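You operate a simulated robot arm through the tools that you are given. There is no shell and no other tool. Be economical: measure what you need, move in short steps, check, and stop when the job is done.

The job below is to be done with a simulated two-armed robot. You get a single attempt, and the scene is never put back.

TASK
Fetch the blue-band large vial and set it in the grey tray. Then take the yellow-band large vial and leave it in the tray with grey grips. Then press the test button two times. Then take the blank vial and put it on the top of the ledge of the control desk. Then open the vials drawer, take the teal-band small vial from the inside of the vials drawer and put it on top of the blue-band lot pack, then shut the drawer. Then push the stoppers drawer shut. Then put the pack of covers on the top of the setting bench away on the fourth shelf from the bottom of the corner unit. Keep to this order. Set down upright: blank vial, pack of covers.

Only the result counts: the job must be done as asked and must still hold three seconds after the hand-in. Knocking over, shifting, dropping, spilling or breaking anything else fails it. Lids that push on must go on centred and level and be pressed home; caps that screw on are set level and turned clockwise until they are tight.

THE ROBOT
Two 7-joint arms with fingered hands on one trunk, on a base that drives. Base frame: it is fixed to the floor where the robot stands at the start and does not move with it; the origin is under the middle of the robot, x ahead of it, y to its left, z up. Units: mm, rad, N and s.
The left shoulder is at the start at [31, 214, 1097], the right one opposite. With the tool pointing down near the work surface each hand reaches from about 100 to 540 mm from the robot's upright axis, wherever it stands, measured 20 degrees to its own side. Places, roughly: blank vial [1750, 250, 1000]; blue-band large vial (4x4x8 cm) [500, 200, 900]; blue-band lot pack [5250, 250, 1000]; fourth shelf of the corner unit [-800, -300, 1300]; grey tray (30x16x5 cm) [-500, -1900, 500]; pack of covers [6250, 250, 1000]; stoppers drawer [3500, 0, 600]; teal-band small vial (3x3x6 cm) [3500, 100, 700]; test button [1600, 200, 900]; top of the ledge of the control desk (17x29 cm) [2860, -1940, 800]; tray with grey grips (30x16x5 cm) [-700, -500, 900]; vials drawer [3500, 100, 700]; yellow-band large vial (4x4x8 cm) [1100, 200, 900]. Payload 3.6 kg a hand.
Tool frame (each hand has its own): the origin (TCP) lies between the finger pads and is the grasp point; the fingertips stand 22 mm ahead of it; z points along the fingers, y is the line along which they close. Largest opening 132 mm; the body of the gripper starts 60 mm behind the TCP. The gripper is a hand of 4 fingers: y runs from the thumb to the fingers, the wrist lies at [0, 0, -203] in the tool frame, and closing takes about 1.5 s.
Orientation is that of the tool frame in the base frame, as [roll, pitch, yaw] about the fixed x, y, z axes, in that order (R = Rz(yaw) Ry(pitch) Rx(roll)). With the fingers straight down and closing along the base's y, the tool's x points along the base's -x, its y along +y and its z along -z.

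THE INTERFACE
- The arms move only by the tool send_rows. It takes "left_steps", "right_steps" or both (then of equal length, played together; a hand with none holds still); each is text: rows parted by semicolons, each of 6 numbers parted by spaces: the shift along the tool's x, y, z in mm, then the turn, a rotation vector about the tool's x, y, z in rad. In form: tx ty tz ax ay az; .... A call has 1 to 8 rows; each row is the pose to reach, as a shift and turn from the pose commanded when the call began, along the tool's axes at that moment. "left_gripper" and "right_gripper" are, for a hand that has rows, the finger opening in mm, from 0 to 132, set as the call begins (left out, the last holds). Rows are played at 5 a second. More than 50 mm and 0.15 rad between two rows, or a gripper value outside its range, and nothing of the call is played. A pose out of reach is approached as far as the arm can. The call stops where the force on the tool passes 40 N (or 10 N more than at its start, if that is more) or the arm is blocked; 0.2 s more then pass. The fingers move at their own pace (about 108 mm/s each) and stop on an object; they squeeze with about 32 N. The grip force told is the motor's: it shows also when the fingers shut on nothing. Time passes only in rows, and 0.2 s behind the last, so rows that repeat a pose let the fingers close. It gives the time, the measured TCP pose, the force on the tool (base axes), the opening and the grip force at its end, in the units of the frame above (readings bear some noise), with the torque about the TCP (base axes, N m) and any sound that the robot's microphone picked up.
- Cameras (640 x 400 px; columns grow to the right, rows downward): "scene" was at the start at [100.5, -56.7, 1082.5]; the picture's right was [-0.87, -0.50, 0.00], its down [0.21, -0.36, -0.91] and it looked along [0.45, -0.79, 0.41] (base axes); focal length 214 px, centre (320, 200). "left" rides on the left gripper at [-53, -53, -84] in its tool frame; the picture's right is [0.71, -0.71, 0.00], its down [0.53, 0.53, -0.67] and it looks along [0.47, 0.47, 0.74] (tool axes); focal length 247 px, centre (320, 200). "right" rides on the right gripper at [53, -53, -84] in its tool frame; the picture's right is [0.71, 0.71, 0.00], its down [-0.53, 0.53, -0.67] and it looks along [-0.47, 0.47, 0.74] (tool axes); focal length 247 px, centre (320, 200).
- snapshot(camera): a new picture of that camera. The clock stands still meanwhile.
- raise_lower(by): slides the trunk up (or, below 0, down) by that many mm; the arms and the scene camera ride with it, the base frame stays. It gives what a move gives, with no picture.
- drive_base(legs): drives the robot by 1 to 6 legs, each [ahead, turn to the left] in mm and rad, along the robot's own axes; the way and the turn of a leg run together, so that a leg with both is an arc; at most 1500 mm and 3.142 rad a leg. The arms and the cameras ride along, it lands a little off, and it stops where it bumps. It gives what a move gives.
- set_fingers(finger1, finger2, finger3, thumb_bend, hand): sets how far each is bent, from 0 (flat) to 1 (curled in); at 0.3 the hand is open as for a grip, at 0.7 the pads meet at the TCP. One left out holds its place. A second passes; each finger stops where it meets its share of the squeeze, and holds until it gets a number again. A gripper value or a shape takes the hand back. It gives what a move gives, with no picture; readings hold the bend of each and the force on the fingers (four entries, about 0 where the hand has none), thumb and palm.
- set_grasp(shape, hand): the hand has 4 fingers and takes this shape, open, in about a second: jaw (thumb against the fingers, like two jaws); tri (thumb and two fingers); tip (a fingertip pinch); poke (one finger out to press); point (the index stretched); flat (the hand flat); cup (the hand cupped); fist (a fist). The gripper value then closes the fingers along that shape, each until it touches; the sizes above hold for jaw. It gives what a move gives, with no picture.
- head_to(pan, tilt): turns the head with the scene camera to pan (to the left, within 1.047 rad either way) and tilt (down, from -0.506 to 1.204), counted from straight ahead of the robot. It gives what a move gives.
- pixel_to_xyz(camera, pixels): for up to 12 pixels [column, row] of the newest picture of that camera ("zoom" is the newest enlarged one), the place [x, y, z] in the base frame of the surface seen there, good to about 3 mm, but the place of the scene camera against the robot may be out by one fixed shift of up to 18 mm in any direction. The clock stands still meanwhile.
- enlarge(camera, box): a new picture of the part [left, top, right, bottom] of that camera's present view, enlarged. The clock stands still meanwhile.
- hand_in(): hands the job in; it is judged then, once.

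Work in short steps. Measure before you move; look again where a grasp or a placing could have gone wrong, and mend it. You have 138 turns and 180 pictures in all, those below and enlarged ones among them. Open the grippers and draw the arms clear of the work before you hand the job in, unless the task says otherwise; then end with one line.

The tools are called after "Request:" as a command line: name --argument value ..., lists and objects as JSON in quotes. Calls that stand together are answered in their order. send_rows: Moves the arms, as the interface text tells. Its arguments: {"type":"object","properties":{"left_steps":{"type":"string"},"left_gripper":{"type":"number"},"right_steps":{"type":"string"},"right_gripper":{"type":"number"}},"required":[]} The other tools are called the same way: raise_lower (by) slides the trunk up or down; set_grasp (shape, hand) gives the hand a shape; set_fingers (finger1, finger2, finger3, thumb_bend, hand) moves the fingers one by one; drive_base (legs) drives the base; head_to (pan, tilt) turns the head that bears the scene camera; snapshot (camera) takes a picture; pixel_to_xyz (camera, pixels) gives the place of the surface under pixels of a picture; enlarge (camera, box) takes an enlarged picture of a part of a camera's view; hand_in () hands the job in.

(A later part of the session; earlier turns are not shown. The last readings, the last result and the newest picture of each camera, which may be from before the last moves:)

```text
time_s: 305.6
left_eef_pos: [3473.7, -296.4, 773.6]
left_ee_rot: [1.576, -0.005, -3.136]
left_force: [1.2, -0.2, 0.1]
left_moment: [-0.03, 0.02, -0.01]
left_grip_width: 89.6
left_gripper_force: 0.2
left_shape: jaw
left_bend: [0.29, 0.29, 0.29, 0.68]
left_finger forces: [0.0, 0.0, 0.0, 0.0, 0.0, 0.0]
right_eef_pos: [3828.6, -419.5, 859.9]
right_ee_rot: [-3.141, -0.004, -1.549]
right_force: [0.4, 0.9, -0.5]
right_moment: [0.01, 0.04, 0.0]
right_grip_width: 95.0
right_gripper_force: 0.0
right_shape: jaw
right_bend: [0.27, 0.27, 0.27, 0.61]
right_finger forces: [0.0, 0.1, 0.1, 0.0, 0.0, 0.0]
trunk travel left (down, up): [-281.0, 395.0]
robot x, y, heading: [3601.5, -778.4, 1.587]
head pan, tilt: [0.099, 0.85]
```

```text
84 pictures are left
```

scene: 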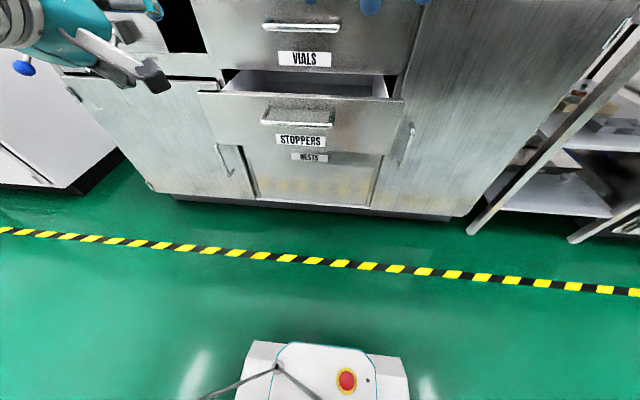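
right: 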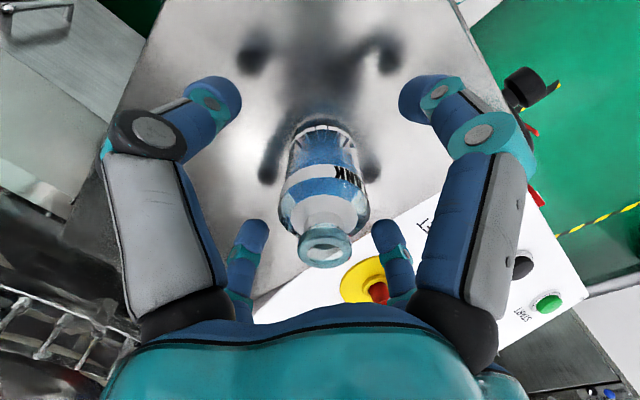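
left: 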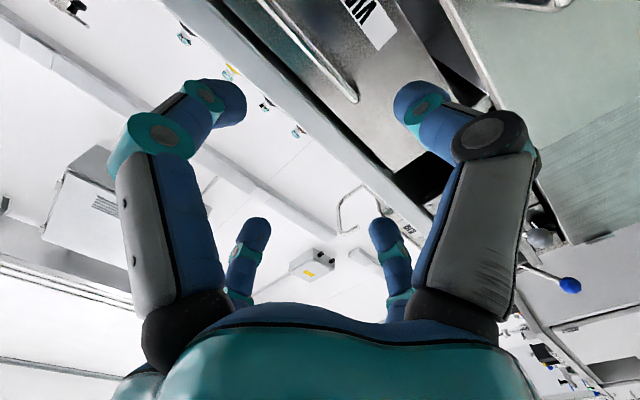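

Orientation is right. The handle bar runs from (262,2) to (355,98) in the left picture; I measure it.

Request:
pixel_to_xyz --camera "left" --pixels '[[285, 28], [310, 55], [335, 82], [350, 97], [300, 43], [330, 40], [265, 50], [250, 95], [357, 99]]'

```text
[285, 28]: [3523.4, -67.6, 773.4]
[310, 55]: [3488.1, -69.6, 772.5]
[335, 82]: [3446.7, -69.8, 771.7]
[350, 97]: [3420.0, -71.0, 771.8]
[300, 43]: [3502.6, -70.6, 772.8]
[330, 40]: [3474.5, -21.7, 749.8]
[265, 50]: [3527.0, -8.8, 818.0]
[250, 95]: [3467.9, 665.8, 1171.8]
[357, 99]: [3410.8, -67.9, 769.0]
```

Bar centre ≈ y -65, z 774; face at y -21. I narrow the opening to 50 and drive 180 mm ahead.

Request:
send_rows --left_steps "0 1 0 0 0 0;0 1 0 0 0 0;0 1 0 0 0 0" --left_gripper 54

Request:
drive_base --legs '[[175, 0]]'

Request:
snapshot --camera "left"

```text
time_s: 306.4
left_eef_pos: [3473.0, -296.2, 776.5]
left_ee_rot: [1.576, -0.005, -3.136]
left_force: [0.3, -0.5, 0.0]
left_moment: [0.04, 0.0, 0.01]
left_grip_width: 54.3
left_gripper_force: 0.0
left_shape: jaw
left_bend: [0.4, 0.4, 0.4, 0.7]
left_finger forces: [0.0, 0.0, 0.0, 0.0, 0.0, 0.1]
right_eef_pos: [3827.8, -421.0, 859.4]
right_ee_rot: [3.141, -0.002, -1.55]
right_force: [-0.4, 0.6, -0.3]
right_moment: [-0.02, 0.03, 0.01]
right_grip_width: 94.9
right_gripper_force: 0.1
right_shape: jaw
right_bend: [0.27, 0.27, 0.27, 0.61]
right_finger forces: [0.1, 0.1, 0.1, 0.0, 0.1, 0.0]
trunk travel left (down, up): [-281.0, 395.0]
robot x, y, heading: [3602.2, -778.7, 1.577]
head pan, tilt: [0.099, 0.85]
```

```text
time_s: 307.8
left_eef_pos: [3471.6, -118.7, 774.8]
left_ee_rot: [1.578, -0.003, -3.135]
left_force: [-0.2, -0.3, -1.0]
left_moment: [-0.02, 0.01, 0.0]
left_grip_width: 54.4
left_gripper_force: 0.0
left_shape: jaw
left_bend: [0.4, 0.4, 0.4, 0.7]
left_finger forces: [0.0, 0.0, 0.0, 0.0, 0.0, 0.0]
right_eef_pos: [3827.1, -243.2, 859.0]
right_ee_rot: [-3.141, -0.001, -1.548]
right_force: [-0.5, 0.8, -1.1]
right_moment: [-0.02, -0.01, 0.01]
right_grip_width: 95.0
right_gripper_force: 0.2
right_shape: jaw
right_bend: [0.27, 0.27, 0.27, 0.61]
right_finger forces: [0.0, 0.1, 0.0, 0.1, 0.1, 0.0]
trunk travel left (down, up): [-281.0, 395.0]
robot x, y, heading: [3603.4, -602.4, 1.581]
head pan, tilt: [0.099, 0.85]
```

```text
83 pictures are left
```

left: 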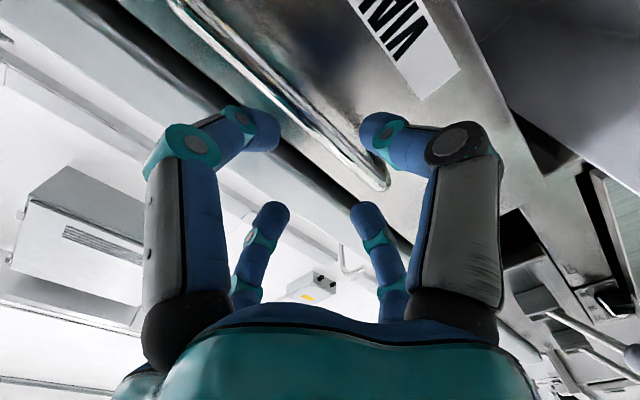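

The bar lies between thumb and fingers. I advance 56 mm and close.

Request:
send_rows --left_steps "0 0 20 0 0 0;0 0 40 0 0 0;0 0 56 0 0 0"

Request:
send_rows --left_steps "0 0 0 0 0 0;0 0 0 0 0 0;0 0 0 0 0 0;0 0 0 0 0 0;0 0 0 0 0 0;0 0 0 0 0 0" --left_gripper 0

Request:
snapshot --camera "left"

```text
time_s: 308.5
left_eef_pos: [3474.0, -87.7, 776.3]
left_ee_rot: [1.579, -0.005, -3.141]
left_force: [-2.3, -25.6, 11.9]
left_moment: [0.15, 0.14, 0.37]
left_grip_width: 55.7
left_gripper_force: 0.0
left_shape: jaw
left_bend: [0.82, 0.41, 0.82, 0.7]
left_finger forces: [10.3, 0.0, 18.8, 0.0, 0.0, 0.0]
right_eef_pos: [3827.6, -245.9, 861.9]
right_ee_rot: [3.141, 0.001, -1.549]
right_force: [0.2, -1.0, 0.5]
right_moment: [-0.05, 0.02, 0.01]
right_grip_width: 94.9
right_gripper_force: 0.1
right_shape: jaw
right_bend: [0.27, 0.27, 0.27, 0.61]
right_finger forces: [0.0, 0.0, 0.1, 0.0, 0.1, 0.0]
trunk travel left (down, up): [-281.0, 395.0]
robot x, y, heading: [3597.6, -602.2, 1.581]
head pan, tilt: [0.099, 0.85]
stopped in row 3 (left hand): the force on the tool passed its limit at 46 N (the readings are from after the stop); the commanded pose is now the measured one
```

```text
time_s: 309.9
left_eef_pos: [3472.4, -88.1, 772.0]
left_ee_rot: [1.591, -0.005, 3.14]
left_force: [1.1, -37.5, -11.6]
left_moment: [-0.49, -0.08, 0.0]
left_grip_width: 3.7
left_gripper_force: 31.6
left_shape: jaw
left_bend: [0.83, 0.7, 0.84, 0.7]
left_finger forces: [0.1, 0.0, 0.0, 0.0, 60.3, 0.0]
right_eef_pos: [3827.0, -245.9, 862.4]
right_ee_rot: [3.141, 0.002, -1.549]
right_force: [0.4, 0.4, -0.4]
right_moment: [0.0, 0.0, 0.03]
right_grip_width: 95.2
right_gripper_force: 0.1
right_shape: jaw
right_bend: [0.27, 0.27, 0.27, 0.61]
right_finger forces: [0.0, 0.0, 0.0, 0.1, 0.0, 0.1]
trunk travel left (down, up): [-281.0, 395.0]
robot x, y, heading: [3597.9, -601.3, 1.581]
head pan, tilt: [0.099, 0.85]
```

```text
82 pictures are left
```

left: 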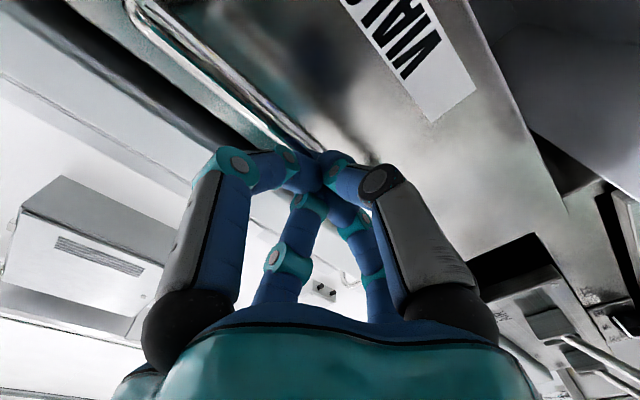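

The fingertips met something (46 N) before the bar was enclosed, probably the countertop edge above. I open, back off 35 mm and measure the edge.

Request:
send_rows --left_steps "0 0 -12 0 0 0;0 0 -24 0 0 0;0 0 -36 0 0 0;0 0 -36 0 0 0;0 0 -36 0 0 0;0 0 -36 0 0 0" --left_gripper 40

Request:
snapshot --camera "left"

Request:
pixel_to_xyz --camera "left" --pixels '[[140, 5], [230, 90], [300, 110], [350, 150], [200, 80], [120, 20], [100, 60], [170, 90], [330, 60], [290, 130], [380, 180]]'

```text
time_s: 311.3
left_eef_pos: [3471.4, -120.7, 774.4]
left_ee_rot: [1.585, -0.002, -3.139]
left_force: [-0.2, 0.0, 0.4]
left_moment: [0.04, 0.01, 0.02]
left_grip_width: 39.8
left_gripper_force: 0.1
left_shape: jaw
left_bend: [0.79, 0.78, 0.79, 0.7]
left_finger forces: [0.1, 0.1, 0.0, 0.0, 0.0, 0.0]
right_eef_pos: [3827.9, -243.6, 860.3]
right_ee_rot: [-3.141, -0.001, -1.552]
right_force: [-0.4, -0.3, 0.4]
right_moment: [0.0, 0.0, -0.03]
right_grip_width: 95.2
right_gripper_force: 0.0
right_shape: jaw
right_bend: [0.27, 0.27, 0.27, 0.61]
right_finger forces: [0.1, 0.0, 0.0, 0.0, 0.0, 0.0]
trunk travel left (down, up): [-281.0, 395.0]
robot x, y, heading: [3601.1, -602.8, 1.577]
head pan, tilt: [0.099, 0.85]
```

```text
81 pictures are left
```

left: 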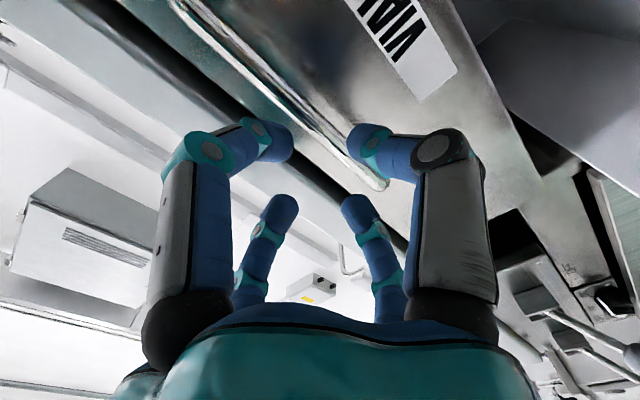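

```text
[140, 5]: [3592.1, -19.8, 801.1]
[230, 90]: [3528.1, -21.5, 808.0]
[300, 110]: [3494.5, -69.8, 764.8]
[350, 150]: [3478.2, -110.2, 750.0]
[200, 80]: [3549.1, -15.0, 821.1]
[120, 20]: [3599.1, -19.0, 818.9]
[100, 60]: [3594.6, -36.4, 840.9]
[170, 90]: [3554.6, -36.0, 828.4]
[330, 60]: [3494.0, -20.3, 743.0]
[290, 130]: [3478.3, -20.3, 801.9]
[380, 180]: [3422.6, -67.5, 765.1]
```

The fingertips curve inward, so 54 mm was too narrow; nothing else is in the way (countertop edge is at y -36, z≥828). I open to 90, drop 8 mm and advance again, watching force.

Request:
send_rows --left_steps "0 -4 0 0 0 0;0 -8 0 0 0 0;0 -8 0 0 0 0;0 -8 20 0 0 0;0 -8 36 0 0 0;0 -8 48 0 0 0;0 -8 57 0 0 0" --left_gripper 90

Request:
snapshot --camera "left"

```text
time_s: 312.6
left_eef_pos: [3474.5, -87.5, 760.2]
left_ee_rot: [1.606, -0.005, 3.139]
left_force: [0.6, -10.5, -7.9]
left_moment: [-0.13, -0.45, 0.56]
left_grip_width: 89.4
left_gripper_force: 0.0
left_shape: jaw
left_bend: [0.28, 0.29, 0.23, 0.68]
left_finger forces: [0.1, 0.0, 12.3, 0.0, 0.0, 0.0]
right_eef_pos: [3827.5, -243.8, 860.9]
right_ee_rot: [-3.141, 0.0, -1.548]
right_force: [0.2, 0.1, -0.6]
right_moment: [0.01, 0.03, 0.02]
right_grip_width: 94.9
right_gripper_force: 0.0
right_shape: jaw
right_bend: [0.27, 0.27, 0.27, 0.61]
right_finger forces: [0.0, 0.0, 0.0, 0.1, 0.0, 0.0]
trunk travel left (down, up): [-281.0, 395.0]
robot x, y, heading: [3600.2, -604.1, 1.583]
head pan, tilt: [0.099, 0.85]
stopped in row 6 (left hand): the force on the tool passed its limit at 48 N (the readings are from after the stop); the commanded pose is now the measured one
```

```text
80 pictures are left
```

left: 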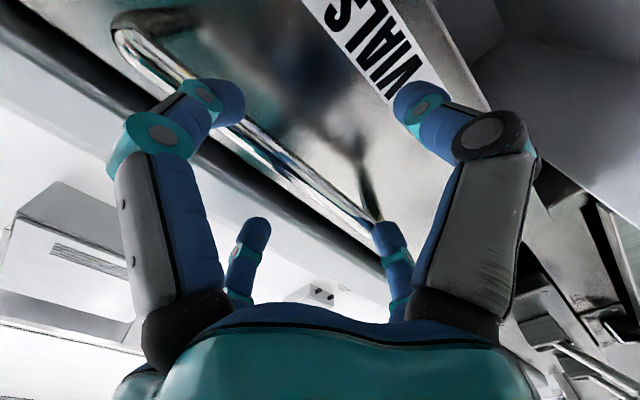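

Projecting the four tips shows a four-way claw: fingers at ±x and ±y of the tool, so the side fingers hit the bar. I back off and roll the hand 45° so the bar passes between two pairs.

Request:
send_rows --left_steps "0 0 -12 0 0 0;0 3 -30 0.01 0 -0.13;0 6 -36 0.02 0 -0.27;0 9 -36 0.03 0 -0.41;0 9 -36 0.03 0 -0.55;0 9 -36 0.03 0 -0.69;0 9 -36 0.03 0 -0.785;0 9 -36 0.03 0 -0.785"

Request:
snapshot --camera "left"

```text
time_s: 314.4
left_eef_pos: [3473.3, -119.0, 774.4]
left_ee_rot: [1.642, 0.782, -3.105]
left_force: [-0.2, 0.1, 0.6]
left_moment: [0.01, -0.04, 0.03]
left_grip_width: 89.6
left_gripper_force: 0.0
left_shape: jaw
left_bend: [0.28, 0.29, 0.28, 0.68]
left_finger forces: [0.0, 0.0, 0.0, 0.0, 0.0, 0.0]
right_eef_pos: [3827.0, -242.9, 861.4]
right_ee_rot: [3.141, -0.001, -1.548]
right_force: [-0.4, 0.1, -0.3]
right_moment: [0.01, -0.02, -0.02]
right_grip_width: 95.0
right_gripper_force: 0.1
right_shape: jaw
right_bend: [0.27, 0.27, 0.27, 0.61]
right_finger forces: [0.1, 0.0, 0.1, 0.0, 0.1, 0.0]
trunk travel left (down, up): [-281.0, 395.0]
robot x, y, heading: [3598.4, -603.2, 1.578]
head pan, tilt: [0.099, 0.85]
```

```text
79 pictures are left
```

left: 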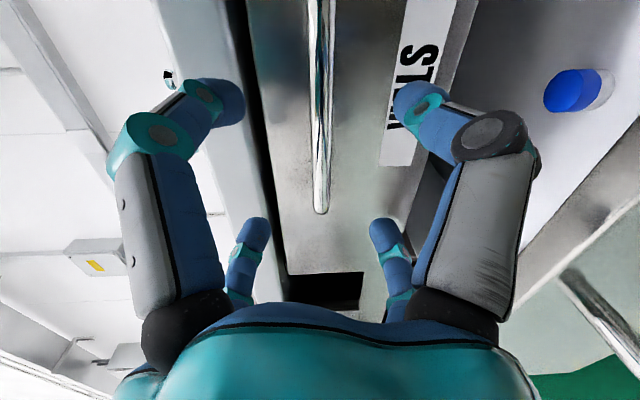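

The bar now runs between the finger pairs (column 320). I advance 56 mm and close.

Request:
send_rows --left_steps "0 0 18 0 0 0;0 0 36 0 0 0;0 0 48 0 0 0;0 0 56 0 0 0"

Request:
send_rows --left_steps "0 0 0 0 0 0;0 0 0 0 0 0;0 0 0 0 0 0;0 0 0 0 0 0;0 0 0 0 0 0;0 0 0 0 0 0;0 0 0 0 0 0" --left_gripper 0

Request:
snapshot --camera "left"

```text
time_s: 315.4
left_eef_pos: [3474.9, -64.4, 771.6]
left_ee_rot: [1.642, 0.781, -3.106]
left_force: [0.4, 0.7, -0.7]
left_moment: [0.02, -0.02, -0.02]
left_grip_width: 89.9
left_gripper_force: 0.0
left_shape: jaw
left_bend: [0.28, 0.29, 0.28, 0.68]
left_finger forces: [0.0, 0.0, 0.0, 0.0, 0.1, 0.0]
right_eef_pos: [3826.0, -242.6, 860.0]
right_ee_rot: [3.14, -0.003, -1.548]
right_force: [-0.8, 0.7, 0.9]
right_moment: [0.03, 0.01, -0.03]
right_grip_width: 95.2
right_gripper_force: 0.0
right_shape: jaw
right_bend: [0.27, 0.27, 0.27, 0.61]
right_finger forces: [0.1, 0.0, 0.0, 0.0, 0.0, 0.0]
trunk travel left (down, up): [-281.0, 395.0]
robot x, y, heading: [3600.3, -600.8, 1.581]
head pan, tilt: [0.099, 0.85]
```

```text
time_s: 317.0
left_eef_pos: [3475.2, -62.6, 770.1]
left_ee_rot: [1.645, 0.782, -3.104]
left_force: [4.2, 3.3, -6.9]
left_moment: [-0.01, 0.06, -0.03]
left_grip_width: 4.3
left_gripper_force: 32.2
left_shape: jaw
left_bend: [0.72, 0.71, 0.72, 0.73]
left_finger forces: [0.1, 0.0, 0.0, 0.0, 0.1, 0.0]
right_eef_pos: [3827.2, -243.2, 861.0]
right_ee_rot: [-3.141, -0.002, -1.548]
right_force: [0.1, 0.1, -0.1]
right_moment: [0.0, 0.0, -0.01]
right_grip_width: 94.8
right_gripper_force: 0.0
right_shape: jaw
right_bend: [0.27, 0.27, 0.27, 0.61]
right_finger forces: [0.1, 0.0, 0.0, 0.0, 0.1, 0.1]
trunk travel left (down, up): [-281.0, 395.0]
robot x, y, heading: [3599.2, -602.5, 1.58]
head pan, tilt: [0.099, 0.85]
```

```text
78 pictures are left
```

left: 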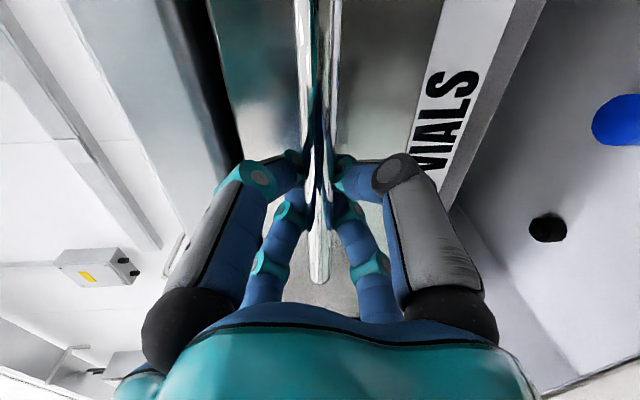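

The fingers are around the bar. I pull the drawer by backing the robot 240 mm.

Request:
drive_base --legs '[[-240, 0]]'

Request:
head_to --pan 0.2 --tilt 0.75

Request:
snapshot --camera "scene"

```text
time_s: 318.8
left_eef_pos: [3475.9, -303.1, 770.8]
left_ee_rot: [1.641, 0.781, -3.104]
left_force: [-0.8, -0.2, -7.6]
left_moment: [-0.04, 0.1, -0.02]
left_grip_width: 4.1
left_gripper_force: 32.2
left_shape: jaw
left_bend: [0.72, 0.71, 0.72, 0.72]
left_finger forces: [0.1, 0.0, 0.2, 0.0, 4.2, 0.1]
right_eef_pos: [3828.5, -482.7, 860.9]
right_ee_rot: [3.141, -0.001, -1.549]
right_force: [0.2, 0.6, 0.0]
right_moment: [-0.01, 0.0, -0.01]
right_grip_width: 94.9
right_gripper_force: 0.0
right_shape: jaw
right_bend: [0.27, 0.27, 0.27, 0.61]
right_finger forces: [0.0, 0.0, 0.0, 0.0, 0.0, 0.0]
trunk travel left (down, up): [-281.0, 395.0]
robot x, y, heading: [3602.0, -841.6, 1.578]
head pan, tilt: [0.099, 0.85]
```

```text
time_s: 319.4
left_eef_pos: [3477.8, -302.7, 769.7]
left_ee_rot: [1.646, 0.78, -3.103]
left_force: [-0.4, 0.9, -6.6]
left_moment: [0.01, 0.08, -0.03]
left_grip_width: 4.2
left_gripper_force: 32.2
left_shape: jaw
left_bend: [0.72, 0.71, 0.72, 0.72]
left_finger forces: [0.0, 0.1, 0.1, 0.0, 3.2, 0.1]
right_eef_pos: [3829.6, -483.6, 861.6]
right_ee_rot: [-3.141, -0.001, -1.55]
right_force: [-0.6, 0.3, -0.4]
right_moment: [0.01, 0.01, 0.0]
right_grip_width: 94.7
right_gripper_force: 0.1
right_shape: jaw
right_bend: [0.27, 0.27, 0.27, 0.61]
right_finger forces: [0.1, 0.1, 0.0, 0.0, 0.0, 0.1]
trunk travel left (down, up): [-281.0, 395.0]
robot x, y, heading: [3601.5, -844.1, 1.573]
head pan, tilt: [0.201, 0.75]
```

```text
77 pictures are left
```

scene: 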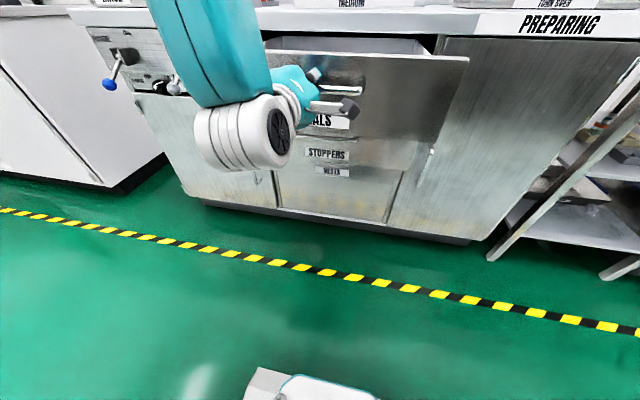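

The drawer came out about 240 mm. I open the hand, back off 70 mm, then raise the trunk and look in.

Request:
send_rows --left_steps "0 0 0 0 0 0;0 0 0 0 0 0;0 0 0 0 0 0;0 0 0 0 0 0;0 0 -20 0 0 0;0 0 -50 0 0 0;0 0 -80 0 0 0" --left_gripper 90

Request:
raise_lower --by 330

Request:
head_to --pan 0.1 --tilt 0.8

Request:
snapshot --camera "scene"

```text
time_s: 321.1
left_eef_pos: [3474.6, -384.6, 777.0]
left_ee_rot: [1.641, 0.78, -3.105]
left_force: [-0.4, 0.0, 0.1]
left_moment: [0.01, 0.01, -0.04]
left_grip_width: 89.7
left_gripper_force: 0.0
left_shape: jaw
left_bend: [0.29, 0.29, 0.29, 0.68]
left_finger forces: [0.0, 0.0, 0.1, 0.1, 0.0, 0.0]
right_eef_pos: [3828.7, -484.4, 861.8]
right_ee_rot: [-3.141, -0.001, -1.551]
right_force: [0.3, 0.4, 0.5]
right_moment: [0.03, 0.03, -0.02]
right_grip_width: 95.1
right_gripper_force: 0.0
right_shape: jaw
right_bend: [0.27, 0.27, 0.27, 0.61]
right_finger forces: [0.1, 0.0, 0.0, 0.0, 0.0, 0.0]
trunk travel left (down, up): [-281.0, 395.0]
robot x, y, heading: [3601.0, -842.8, 1.578]
head pan, tilt: [0.201, 0.75]
```

```text
time_s: 324.3
left_eef_pos: [3475.8, -383.1, 1105.5]
left_ee_rot: [1.642, 0.779, -3.105]
left_force: [-0.3, 0.1, -0.2]
left_moment: [0.01, 0.0, 0.0]
left_grip_width: 89.6
left_gripper_force: 0.3
left_shape: jaw
left_bend: [0.29, 0.29, 0.29, 0.68]
left_finger forces: [0.0, 0.0, 0.0, 0.0, 0.0, 0.0]
right_eef_pos: [3829.9, -482.7, 1191.7]
right_ee_rot: [3.141, -0.002, -1.549]
right_force: [-0.5, -0.4, -0.5]
right_moment: [-0.02, 0.01, -0.01]
right_grip_width: 95.1
right_gripper_force: 0.0
right_shape: jaw
right_bend: [0.27, 0.27, 0.27, 0.61]
right_finger forces: [0.0, 0.1, 0.0, 0.0, 0.0, 0.0]
trunk travel left (down, up): [-611.0, 65.0]
robot x, y, heading: [3603.0, -843.9, 1.575]
head pan, tilt: [0.201, 0.75]
```

```text
time_s: 325.0
left_eef_pos: [3476.0, -382.7, 1105.5]
left_ee_rot: [1.643, 0.779, -3.107]
left_force: [-0.4, -0.2, -0.9]
left_moment: [0.02, -0.04, -0.02]
left_grip_width: 89.6
left_gripper_force: 0.0
left_shape: jaw
left_bend: [0.29, 0.29, 0.29, 0.68]
left_finger forces: [0.0, 0.0, 0.1, 0.0, 0.0, 0.1]
right_eef_pos: [3828.9, -482.7, 1191.3]
right_ee_rot: [-3.141, -0.002, -1.551]
right_force: [0.4, 0.4, -0.3]
right_moment: [0.0, 0.03, 0.0]
right_grip_width: 94.8
right_gripper_force: 0.0
right_shape: jaw
right_bend: [0.27, 0.27, 0.27, 0.61]
right_finger forces: [0.1, 0.0, 0.0, 0.0, 0.1, 0.1]
trunk travel left (down, up): [-611.0, 65.0]
robot x, y, heading: [3604.7, -839.3, 1.579]
head pan, tilt: [0.099, 0.799]
```

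```text
76 pictures are left
```

scene: 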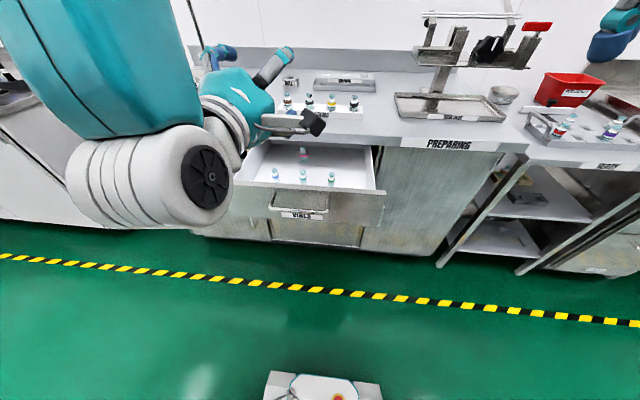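

The drawer is open with small vials: three in front, one behind. I enlarge to identify the teal-band one.

Request:
enlarge --camera "scene" --box '[250, 130, 390, 225]'

Request:
pixel_to_xyz --camera "zoom" --pixels '[[245, 110], [110, 195], [240, 200], [375, 215], [245, 95], [110, 210], [240, 215], [180, 150], [560, 285], [320, 330], [600, 130], [480, 100]]'

```text
4.21 times, centred on (320, 178) of scene
```

zoom: 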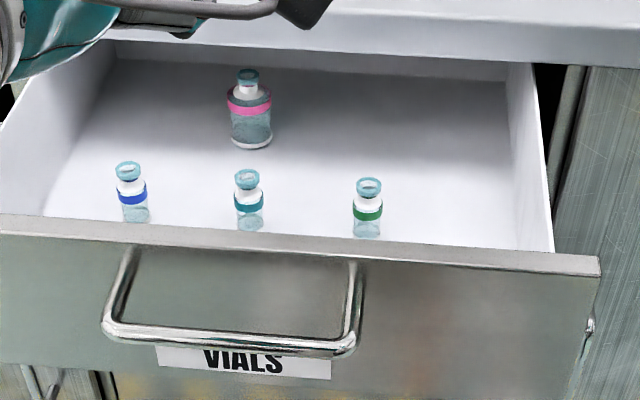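

```text
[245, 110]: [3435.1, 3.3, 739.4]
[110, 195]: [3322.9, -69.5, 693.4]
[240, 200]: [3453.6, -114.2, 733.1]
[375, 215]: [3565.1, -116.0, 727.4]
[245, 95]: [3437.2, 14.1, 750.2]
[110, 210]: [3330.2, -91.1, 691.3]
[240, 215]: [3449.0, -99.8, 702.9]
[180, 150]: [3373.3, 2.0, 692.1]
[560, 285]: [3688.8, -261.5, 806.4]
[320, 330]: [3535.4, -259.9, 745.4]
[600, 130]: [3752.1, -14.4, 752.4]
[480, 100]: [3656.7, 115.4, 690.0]
```

Teal-band is the middle front vial, about (3463,-111) corrected, floor z≈690. I turn the left hand to point down (camera to the side), then drive forward.

Request:
send_rows --left_steps "0 0 0 0.1 0.1 0;0 0 0 0.2 0.2 0;0 0 0 0.3 0.3 0;0 0 0 0.4 0.4 0;0 0 0 0.5 0.5 0;0 0 0 0.6 0.6 0;0 0 0 0.7 0.7 0;0 0 0 0.8 0.8 0"

Request:
send_rows --left_steps "0 0 -20 0.1 0.1 0;0 0 -40 0.2 0.2 0;0 0 -60 0.27 0.27 0;0 0 -60 0.27 0.27 0"

```text
time_s: 326.8
left_eef_pos: [3476.3, -382.9, 1105.3]
left_ee_rot: [2.861, 0.27, -2.41]
left_force: [-0.4, -0.8, -0.1]
left_moment: [0.04, -0.02, 0.01]
left_grip_width: 89.6
left_gripper_force: 0.0
left_shape: jaw
left_bend: [0.29, 0.29, 0.29, 0.68]
left_finger forces: [0.0, 0.0, 0.0, 0.0, 0.1, 0.0]
right_eef_pos: [3828.3, -482.7, 1192.1]
right_ee_rot: [3.14, 0.0, -1.551]
right_force: [1.0, 0.6, 0.0]
right_moment: [0.02, 0.01, 0.02]
right_grip_width: 95.1
right_gripper_force: 0.0
right_shape: jaw
right_bend: [0.27, 0.27, 0.27, 0.61]
right_finger forces: [0.0, 0.0, 0.0, 0.0, 0.0, 0.0]
trunk travel left (down, up): [-611.0, 65.0]
robot x, y, heading: [3601.5, -843.9, 1.58]
head pan, tilt: [0.099, 0.799]
```

```text
time_s: 327.8
left_eef_pos: [3475.3, -406.2, 1161.2]
left_ee_rot: [3.136, 0.001, -2.371]
left_force: [0.7, 0.6, 0.1]
left_moment: [-0.02, -0.01, 0.04]
left_grip_width: 89.8
left_gripper_force: 0.2
left_shape: jaw
left_bend: [0.29, 0.29, 0.29, 0.68]
left_finger forces: [0.0, 0.1, 0.0, 0.0, 0.1, 0.0]
right_eef_pos: [3829.4, -481.9, 1192.3]
right_ee_rot: [3.141, -0.001, -1.549]
right_force: [0.2, 0.0, 0.6]
right_moment: [-0.02, 0.01, -0.02]
right_grip_width: 95.0
right_gripper_force: 0.1
right_shape: jaw
right_bend: [0.27, 0.27, 0.27, 0.61]
right_finger forces: [0.0, 0.0, 0.0, 0.1, 0.1, 0.0]
trunk travel left (down, up): [-611.0, 65.0]
robot x, y, heading: [3599.8, -840.7, 1.577]
head pan, tilt: [0.099, 0.799]
```

Pointing down now. I drive 240 mm ahead and move above the vial.

Request:
drive_base --legs '[[240, 0]]'

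Request:
send_rows --left_steps "-15 24 30 0 0 0;-30 48 70 0 0 0;-30 48 115 0 0 0;-30 48 160 0 0 0;-30 48 200 0 0 0;-30 48 200 0 0 0" --left_gripper 80

Request:
snapshot --camera "left"

```text
time_s: 329.5
left_eef_pos: [3474.0, -164.3, 1160.1]
left_ee_rot: [3.134, 0.001, -2.369]
left_force: [0.4, 0.1, -0.8]
left_moment: [0.0, 0.01, 0.05]
left_grip_width: 89.9
left_gripper_force: 0.0
left_shape: jaw
left_bend: [0.29, 0.29, 0.29, 0.68]
left_finger forces: [0.1, 0.1, 0.0, 0.1, 0.1, 0.0]
right_eef_pos: [3826.0, -241.5, 1190.5]
right_ee_rot: [3.14, -0.003, -1.55]
right_force: [0.9, 0.5, 0.4]
right_moment: [-0.02, 0.04, -0.03]
right_grip_width: 95.1
right_gripper_force: 0.0
right_shape: jaw
right_bend: [0.27, 0.27, 0.27, 0.61]
right_finger forces: [0.0, 0.1, 0.0, 0.1, 0.0, 0.0]
trunk travel left (down, up): [-611.0, 65.0]
robot x, y, heading: [3602.6, -602.4, 1.582]
head pan, tilt: [0.099, 0.799]
```

```text
time_s: 330.9
left_eef_pos: [3462.0, -109.4, 963.4]
left_ee_rot: [3.133, 0.0, -2.37]
left_force: [0.3, 0.3, -0.2]
left_moment: [-0.01, -0.01, 0.02]
left_grip_width: 80.6
left_gripper_force: 0.0
left_shape: jaw
left_bend: [0.31, 0.31, 0.31, 0.7]
left_finger forces: [0.1, 0.0, 0.1, 0.0, 0.0, 0.1]
right_eef_pos: [3826.2, -244.2, 1192.9]
right_ee_rot: [3.142, 0.0, -1.549]
right_force: [0.4, 0.4, 0.4]
right_moment: [-0.02, -0.01, -0.01]
right_grip_width: 95.1
right_gripper_force: 0.0
right_shape: jaw
right_bend: [0.27, 0.27, 0.27, 0.61]
right_finger forces: [0.0, 0.0, 0.0, 0.0, 0.0, 0.1]
trunk travel left (down, up): [-611.0, 65.0]
robot x, y, heading: [3597.3, -603.3, 1.575]
head pan, tilt: [0.099, 0.799]
```

```text
74 pictures are left
```

left: 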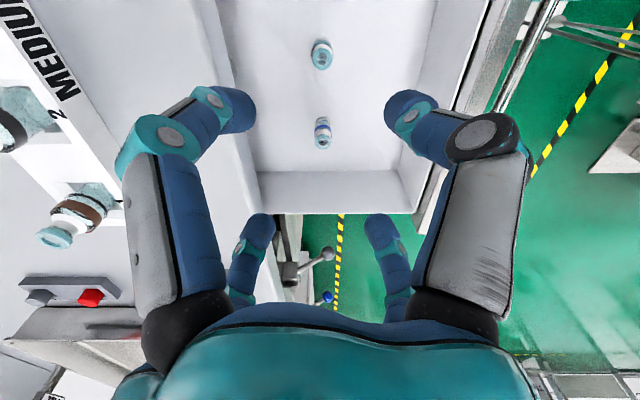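

I measure the vials in the left picture.

Request:
pixel_to_xyz --camera "left" --pixels '[[321, 46], [321, 52], [317, 60], [325, 62], [321, 68], [322, 126], [322, 140], [260, 60], [440, 60], [240, 100]]'

Request:
enlarge --camera "left" --box '[240, 0, 420, 160]'

```text
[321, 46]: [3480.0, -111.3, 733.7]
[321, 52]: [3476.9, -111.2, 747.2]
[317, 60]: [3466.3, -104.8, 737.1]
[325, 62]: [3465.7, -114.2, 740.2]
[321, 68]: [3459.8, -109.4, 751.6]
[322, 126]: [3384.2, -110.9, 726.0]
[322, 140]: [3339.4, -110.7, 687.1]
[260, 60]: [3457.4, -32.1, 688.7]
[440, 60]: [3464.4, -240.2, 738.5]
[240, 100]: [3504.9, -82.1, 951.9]
```

```text
2.50 times, centred on (330, 80) of left
```

zoom: 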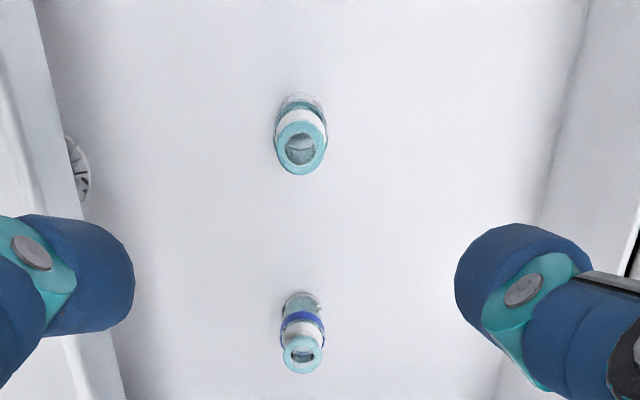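

Cap at full (322,59) gives about (3471,-111). I centre and lower to z≈800, then check.

Request:
send_rows --left_steps "-5 -8 40 0 0 0;-5 -8 80 0 0 0;-5 -8 120 0 0 0;-5 -8 160 0 0 0;-5 -8 160 0 0 0" --left_gripper 70

Request:
snapshot --camera "left"

Request:
snapshot --camera "scene"

```text
time_s: 332.1
left_eef_pos: [3469.3, -110.6, 801.4]
left_ee_rot: [3.133, 0.003, -2.372]
left_force: [-0.5, -0.4, 0.6]
left_moment: [0.01, 0.0, 0.0]
left_grip_width: 70.3
left_gripper_force: 0.0
left_shape: jaw
left_bend: [0.34, 0.35, 0.35, 0.7]
left_finger forces: [0.1, 0.0, 0.0, 0.0, 0.0, 0.0]
right_eef_pos: [3826.4, -242.5, 1192.5]
right_ee_rot: [3.141, -0.001, -1.551]
right_force: [0.2, 0.0, 1.0]
right_moment: [-0.03, 0.03, -0.03]
right_grip_width: 94.9
right_gripper_force: 0.0
right_shape: jaw
right_bend: [0.27, 0.27, 0.27, 0.61]
right_finger forces: [0.0, 0.0, 0.0, 0.0, 0.0, 0.0]
trunk travel left (down, up): [-611.0, 65.0]
robot x, y, heading: [3599.1, -603.9, 1.584]
head pan, tilt: [0.099, 0.799]
```

```text
72 pictures are left
```

left: 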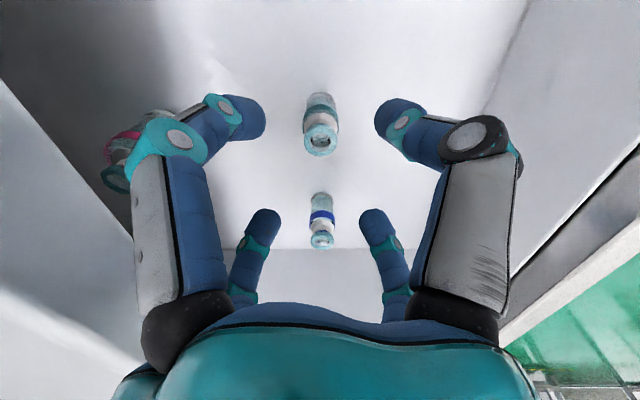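

```text
71 pictures are left
```

scene: 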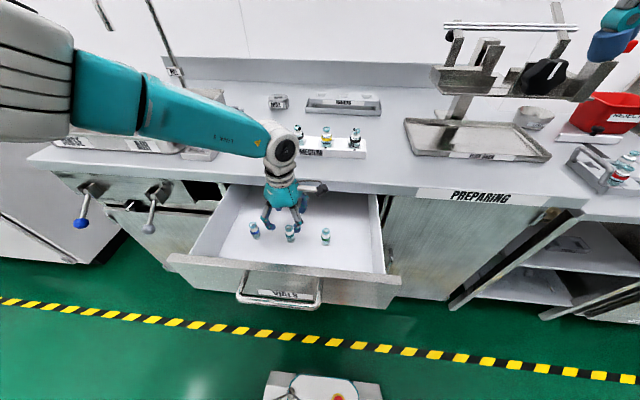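

Centred. I lower 75 mm and close.

Request:
send_rows --left_steps "-1 -1 25 0 0 0;-1 -1 50 0 0 0;-1 -1 75 0 0 0"

Request:
send_rows --left_steps "0 0 0 0 0 0;0 0 0 0 0 0;0 0 0 0 0 0;0 0 0 0 0 0;0 0 0 0 0 0;0 0 0 0 0 0;0 0 0 0 0 0" --left_gripper 10

Request:
snapshot --camera "left"

```text
time_s: 332.9
left_eef_pos: [3463.1, -136.5, 749.4]
left_ee_rot: [3.134, 0.004, -2.37]
left_force: [0.3, 0.5, -0.4]
left_moment: [0.02, -0.02, 0.03]
left_grip_width: 70.3
left_gripper_force: 0.0
left_shape: jaw
left_bend: [0.35, 0.35, 0.35, 0.7]
left_finger forces: [0.0, 0.0, 0.0, 0.0, 0.1, 0.0]
left hand out of reach, approached as far as the arm can: row 2, 3
right_eef_pos: [3825.6, -244.2, 1191.1]
right_ee_rot: [-3.139, 0.0, -1.549]
right_force: [-0.8, -0.3, -0.6]
right_moment: [0.02, -0.01, 0.0]
right_grip_width: 95.0
right_gripper_force: 0.0
right_shape: jaw
right_bend: [0.27, 0.27, 0.27, 0.61]
right_finger forces: [0.1, 0.1, 0.0, 0.1, 0.1, 0.0]
trunk travel left (down, up): [-611.0, 65.0]
robot x, y, heading: [3598.5, -598.3, 1.577]
head pan, tilt: [0.099, 0.799]
```

```text
time_s: 334.5
left_eef_pos: [3461.8, -138.4, 750.1]
left_ee_rot: [3.133, 0.003, -2.369]
left_force: [0.5, -0.4, 1.1]
left_moment: [0.01, 0.03, 0.02]
left_grip_width: 10.5
left_gripper_force: 0.1
left_shape: jaw
left_bend: [0.73, 0.73, 0.73, 0.7]
left_finger forces: [0.0, 0.0, 0.0, 0.0, 0.0, 0.0]
right_eef_pos: [3827.0, -242.6, 1190.9]
right_ee_rot: [-3.141, -0.002, -1.549]
right_force: [0.1, 0.2, -0.6]
right_moment: [0.03, 0.04, 0.01]
right_grip_width: 94.7
right_gripper_force: 0.1
right_shape: jaw
right_bend: [0.27, 0.27, 0.27, 0.61]
right_finger forces: [0.1, 0.0, 0.1, 0.1, 0.0, 0.0]
trunk travel left (down, up): [-611.0, 65.0]
robot x, y, heading: [3590.4, -598.5, 1.587]
head pan, tilt: [0.099, 0.799]
```

```text
70 pictures are left
```

left: 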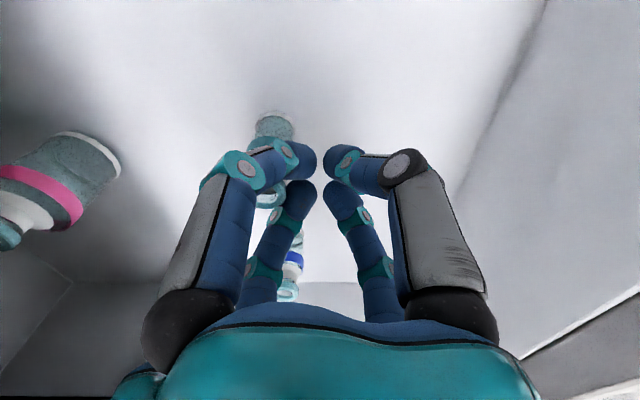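

The arm ran out of reach (trunk too high) and closed on nothing; the vial still stands at (272,130). I raise the hand, then lower the trunk.

Request:
send_rows --left_steps "0 0 -25 0 0 0;0 0 -60 0 0 0;0 0 -100 0 0 0;0 0 -140 0 0 0;0 0 -180 0 0 0;0 0 -215 0 0 0"

Request:
raise_lower --by -150

Request:
send_rows --left_steps "0 0 0 0 0 0;0 0 0 0 0 0;0 0 0 0 0 0;0 0 0 0 0 0" --left_gripper 70

Request:
snapshot --camera "left"

```text
time_s: 335.9
left_eef_pos: [3461.0, -139.0, 964.7]
left_ee_rot: [3.133, 0.0, -2.37]
left_force: [-0.6, 0.5, -0.4]
left_moment: [-0.01, -0.02, 0.0]
left_grip_width: 10.3
left_gripper_force: 0.0
left_shape: jaw
left_bend: [0.73, 0.73, 0.73, 0.7]
left_finger forces: [0.1, 0.0, 0.0, 0.0, 0.0, 0.0]
right_eef_pos: [3828.0, -243.3, 1192.0]
right_ee_rot: [3.14, -0.002, -1.55]
right_force: [0.7, -0.4, -0.1]
right_moment: [0.04, 0.05, -0.03]
right_grip_width: 95.2
right_gripper_force: 0.1
right_shape: jaw
right_bend: [0.27, 0.27, 0.27, 0.61]
right_finger forces: [0.0, 0.0, 0.0, 0.0, 0.1, 0.1]
trunk travel left (down, up): [-611.0, 65.0]
robot x, y, heading: [3602.3, -599.1, 1.582]
head pan, tilt: [0.099, 0.799]
```

```text
time_s: 337.7
left_eef_pos: [3463.5, -138.1, 814.6]
left_ee_rot: [3.133, 0.001, -2.369]
left_force: [0.4, 0.0, -0.7]
left_moment: [0.01, 0.01, -0.02]
left_grip_width: 10.2
left_gripper_force: 0.1
left_shape: jaw
left_bend: [0.73, 0.73, 0.73, 0.7]
left_finger forces: [0.0, 0.0, 0.1, 0.0, 0.0, 0.1]
right_eef_pos: [3827.5, -242.9, 1042.8]
right_ee_rot: [-3.141, 0.0, -1.551]
right_force: [1.1, 0.2, 0.3]
right_moment: [-0.04, -0.02, -0.02]
right_grip_width: 94.9
right_gripper_force: 0.0
right_shape: jaw
right_bend: [0.27, 0.27, 0.27, 0.61]
right_finger forces: [0.1, 0.0, 0.1, 0.0, 0.0, 0.0]
trunk travel left (down, up): [-461.0, 215.0]
robot x, y, heading: [3598.7, -600.1, 1.579]
head pan, tilt: [0.099, 0.799]
```

```text
time_s: 338.7
left_eef_pos: [3462.0, -138.5, 814.1]
left_ee_rot: [3.132, 0.003, -2.37]
left_force: [-0.1, 0.4, -0.5]
left_moment: [-0.01, 0.02, 0.03]
left_grip_width: 69.5
left_gripper_force: 0.0
left_shape: jaw
left_bend: [0.35, 0.35, 0.35, 0.7]
left_finger forces: [0.0, 0.1, 0.0, 0.0, 0.1, 0.0]
right_eef_pos: [3826.5, -243.9, 1042.5]
right_ee_rot: [-3.141, -0.001, -1.55]
right_force: [-0.7, -0.5, 0.5]
right_moment: [-0.02, -0.01, -0.02]
right_grip_width: 94.8
right_gripper_force: 0.1
right_shape: jaw
right_bend: [0.27, 0.27, 0.27, 0.61]
right_finger forces: [0.1, 0.0, 0.0, 0.1, 0.0, 0.0]
trunk travel left (down, up): [-461.0, 215.0]
robot x, y, heading: [3597.2, -599.3, 1.581]
head pan, tilt: [0.099, 0.799]
```

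```text
69 pictures are left
```

left: 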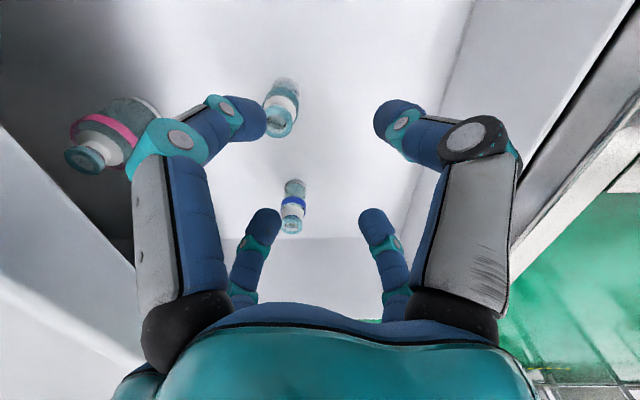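

The vial stands with cap at (280,122), i.e. (3470,-113). I shift over it and lower 87 mm, then check the reached pose before closing.

Request:
send_rows --left_steps "-12 7 0 0 0 0;-23 13 0 0 0 0;-23 13 20 0 0 0;-23 13 45 0 0 0;-23 13 70 0 0 0;-23 13 87 0 0 0"

Request:
snapshot --camera "left"

```text
time_s: 340.1
left_eef_pos: [3470.4, -112.3, 727.3]
left_ee_rot: [3.134, 0.002, -2.371]
left_force: [0.0, -0.4, 0.6]
left_moment: [0.02, 0.01, 0.01]
left_grip_width: 69.6
left_gripper_force: 0.1
left_shape: jaw
left_bend: [0.35, 0.35, 0.35, 0.7]
left_finger forces: [0.0, 0.1, 0.0, 0.0, 0.0, 0.1]
right_eef_pos: [3826.2, -243.1, 1044.5]
right_ee_rot: [-3.141, -0.001, -1.551]
right_force: [0.0, -0.4, 0.3]
right_moment: [0.02, 0.01, 0.01]
right_grip_width: 94.9
right_gripper_force: 0.1
right_shape: jaw
right_bend: [0.27, 0.27, 0.27, 0.61]
right_finger forces: [0.0, 0.0, 0.0, 0.0, 0.1, 0.0]
trunk travel left (down, up): [-461.0, 215.0]
robot x, y, heading: [3599.4, -603.0, 1.578]
head pan, tilt: [0.099, 0.799]
```

```text
68 pictures are left
```

left: 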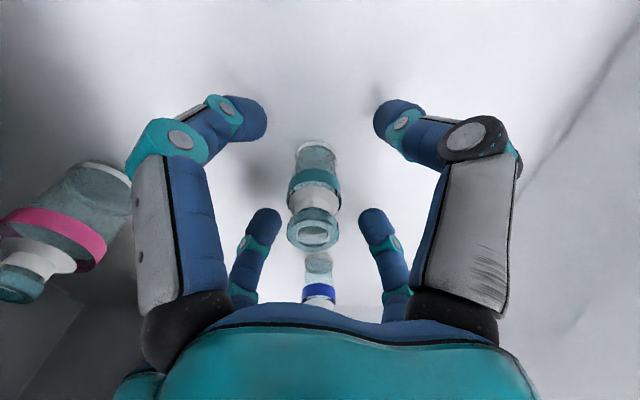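

The teal-band vial stands in the middle of the claw. I close and lift 60 mm.

Request:
send_rows --left_steps "0 0 0 0 0 0;0 0 0 0 0 0;0 0 0 0 0 0;0 0 0 0 0 0;0 0 0 0 0 0;0 0 0 0 0 0;0 0 0 0 0 0" --left_gripper 5

Request:
send_rows --left_steps "0 0 -25 0 0 0;0 0 -60 0 0 0;0 0 -100 0 0 0;0 0 -140 0 0 0;0 0 -180 0 0 0;0 0 -220 0 0 0"

Request:
snapshot --camera "left"

```text
time_s: 341.7
left_eef_pos: [3469.8, -112.9, 727.8]
left_ee_rot: [3.134, 0.001, -2.371]
left_force: [0.6, -0.3, -0.4]
left_moment: [-0.01, -0.01, -0.01]
left_grip_width: 16.9
left_gripper_force: 32.2
left_shape: jaw
left_bend: [0.75, 0.75, 0.75, 0.7]
left_finger forces: [28.8, 29.1, 28.5, 0.1, 29.3, 0.1]
right_eef_pos: [3826.3, -242.4, 1041.2]
right_ee_rot: [-3.141, -0.003, -1.549]
right_force: [0.2, -0.5, -0.6]
right_moment: [-0.01, -0.01, -0.02]
right_grip_width: 95.0
right_gripper_force: 0.1
right_shape: jaw
right_bend: [0.27, 0.27, 0.27, 0.61]
right_finger forces: [0.0, 0.0, 0.1, 0.0, 0.0, 0.0]
trunk travel left (down, up): [-461.0, 215.0]
robot x, y, heading: [3597.8, -603.7, 1.583]
head pan, tilt: [0.099, 0.799]
```

```text
time_s: 343.1
left_eef_pos: [3471.3, -114.7, 946.9]
left_ee_rot: [3.133, 0.002, -2.369]
left_force: [0.4, 0.0, 0.1]
left_moment: [0.0, -0.01, -0.02]
left_grip_width: 16.8
left_gripper_force: 32.2
left_shape: jaw
left_bend: [0.75, 0.75, 0.75, 0.7]
left_finger forces: [28.9, 29.1, 28.7, 0.0, 29.3, 0.0]
right_eef_pos: [3825.5, -243.4, 1041.8]
right_ee_rot: [-3.142, 0.0, -1.55]
right_force: [-0.4, 0.7, 0.4]
right_moment: [-0.02, 0.0, 0.0]
right_grip_width: 95.0
right_gripper_force: 0.1
right_shape: jaw
right_bend: [0.27, 0.27, 0.27, 0.61]
right_finger forces: [0.1, 0.1, 0.0, 0.1, 0.0, 0.1]
trunk travel left (down, up): [-461.0, 215.0]
robot x, y, heading: [3603.6, -597.8, 1.58]
head pan, tilt: [0.099, 0.799]
```

```text
67 pictures are left
```

left: 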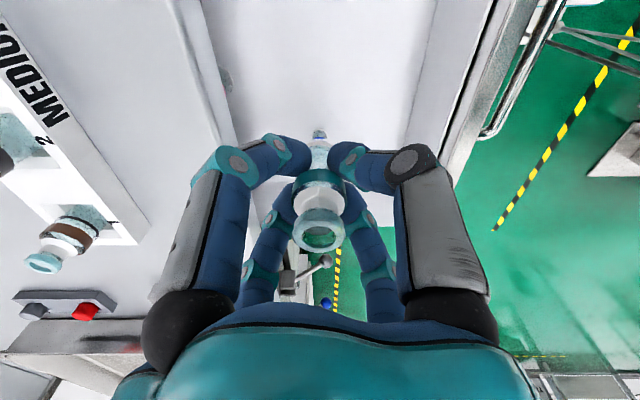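

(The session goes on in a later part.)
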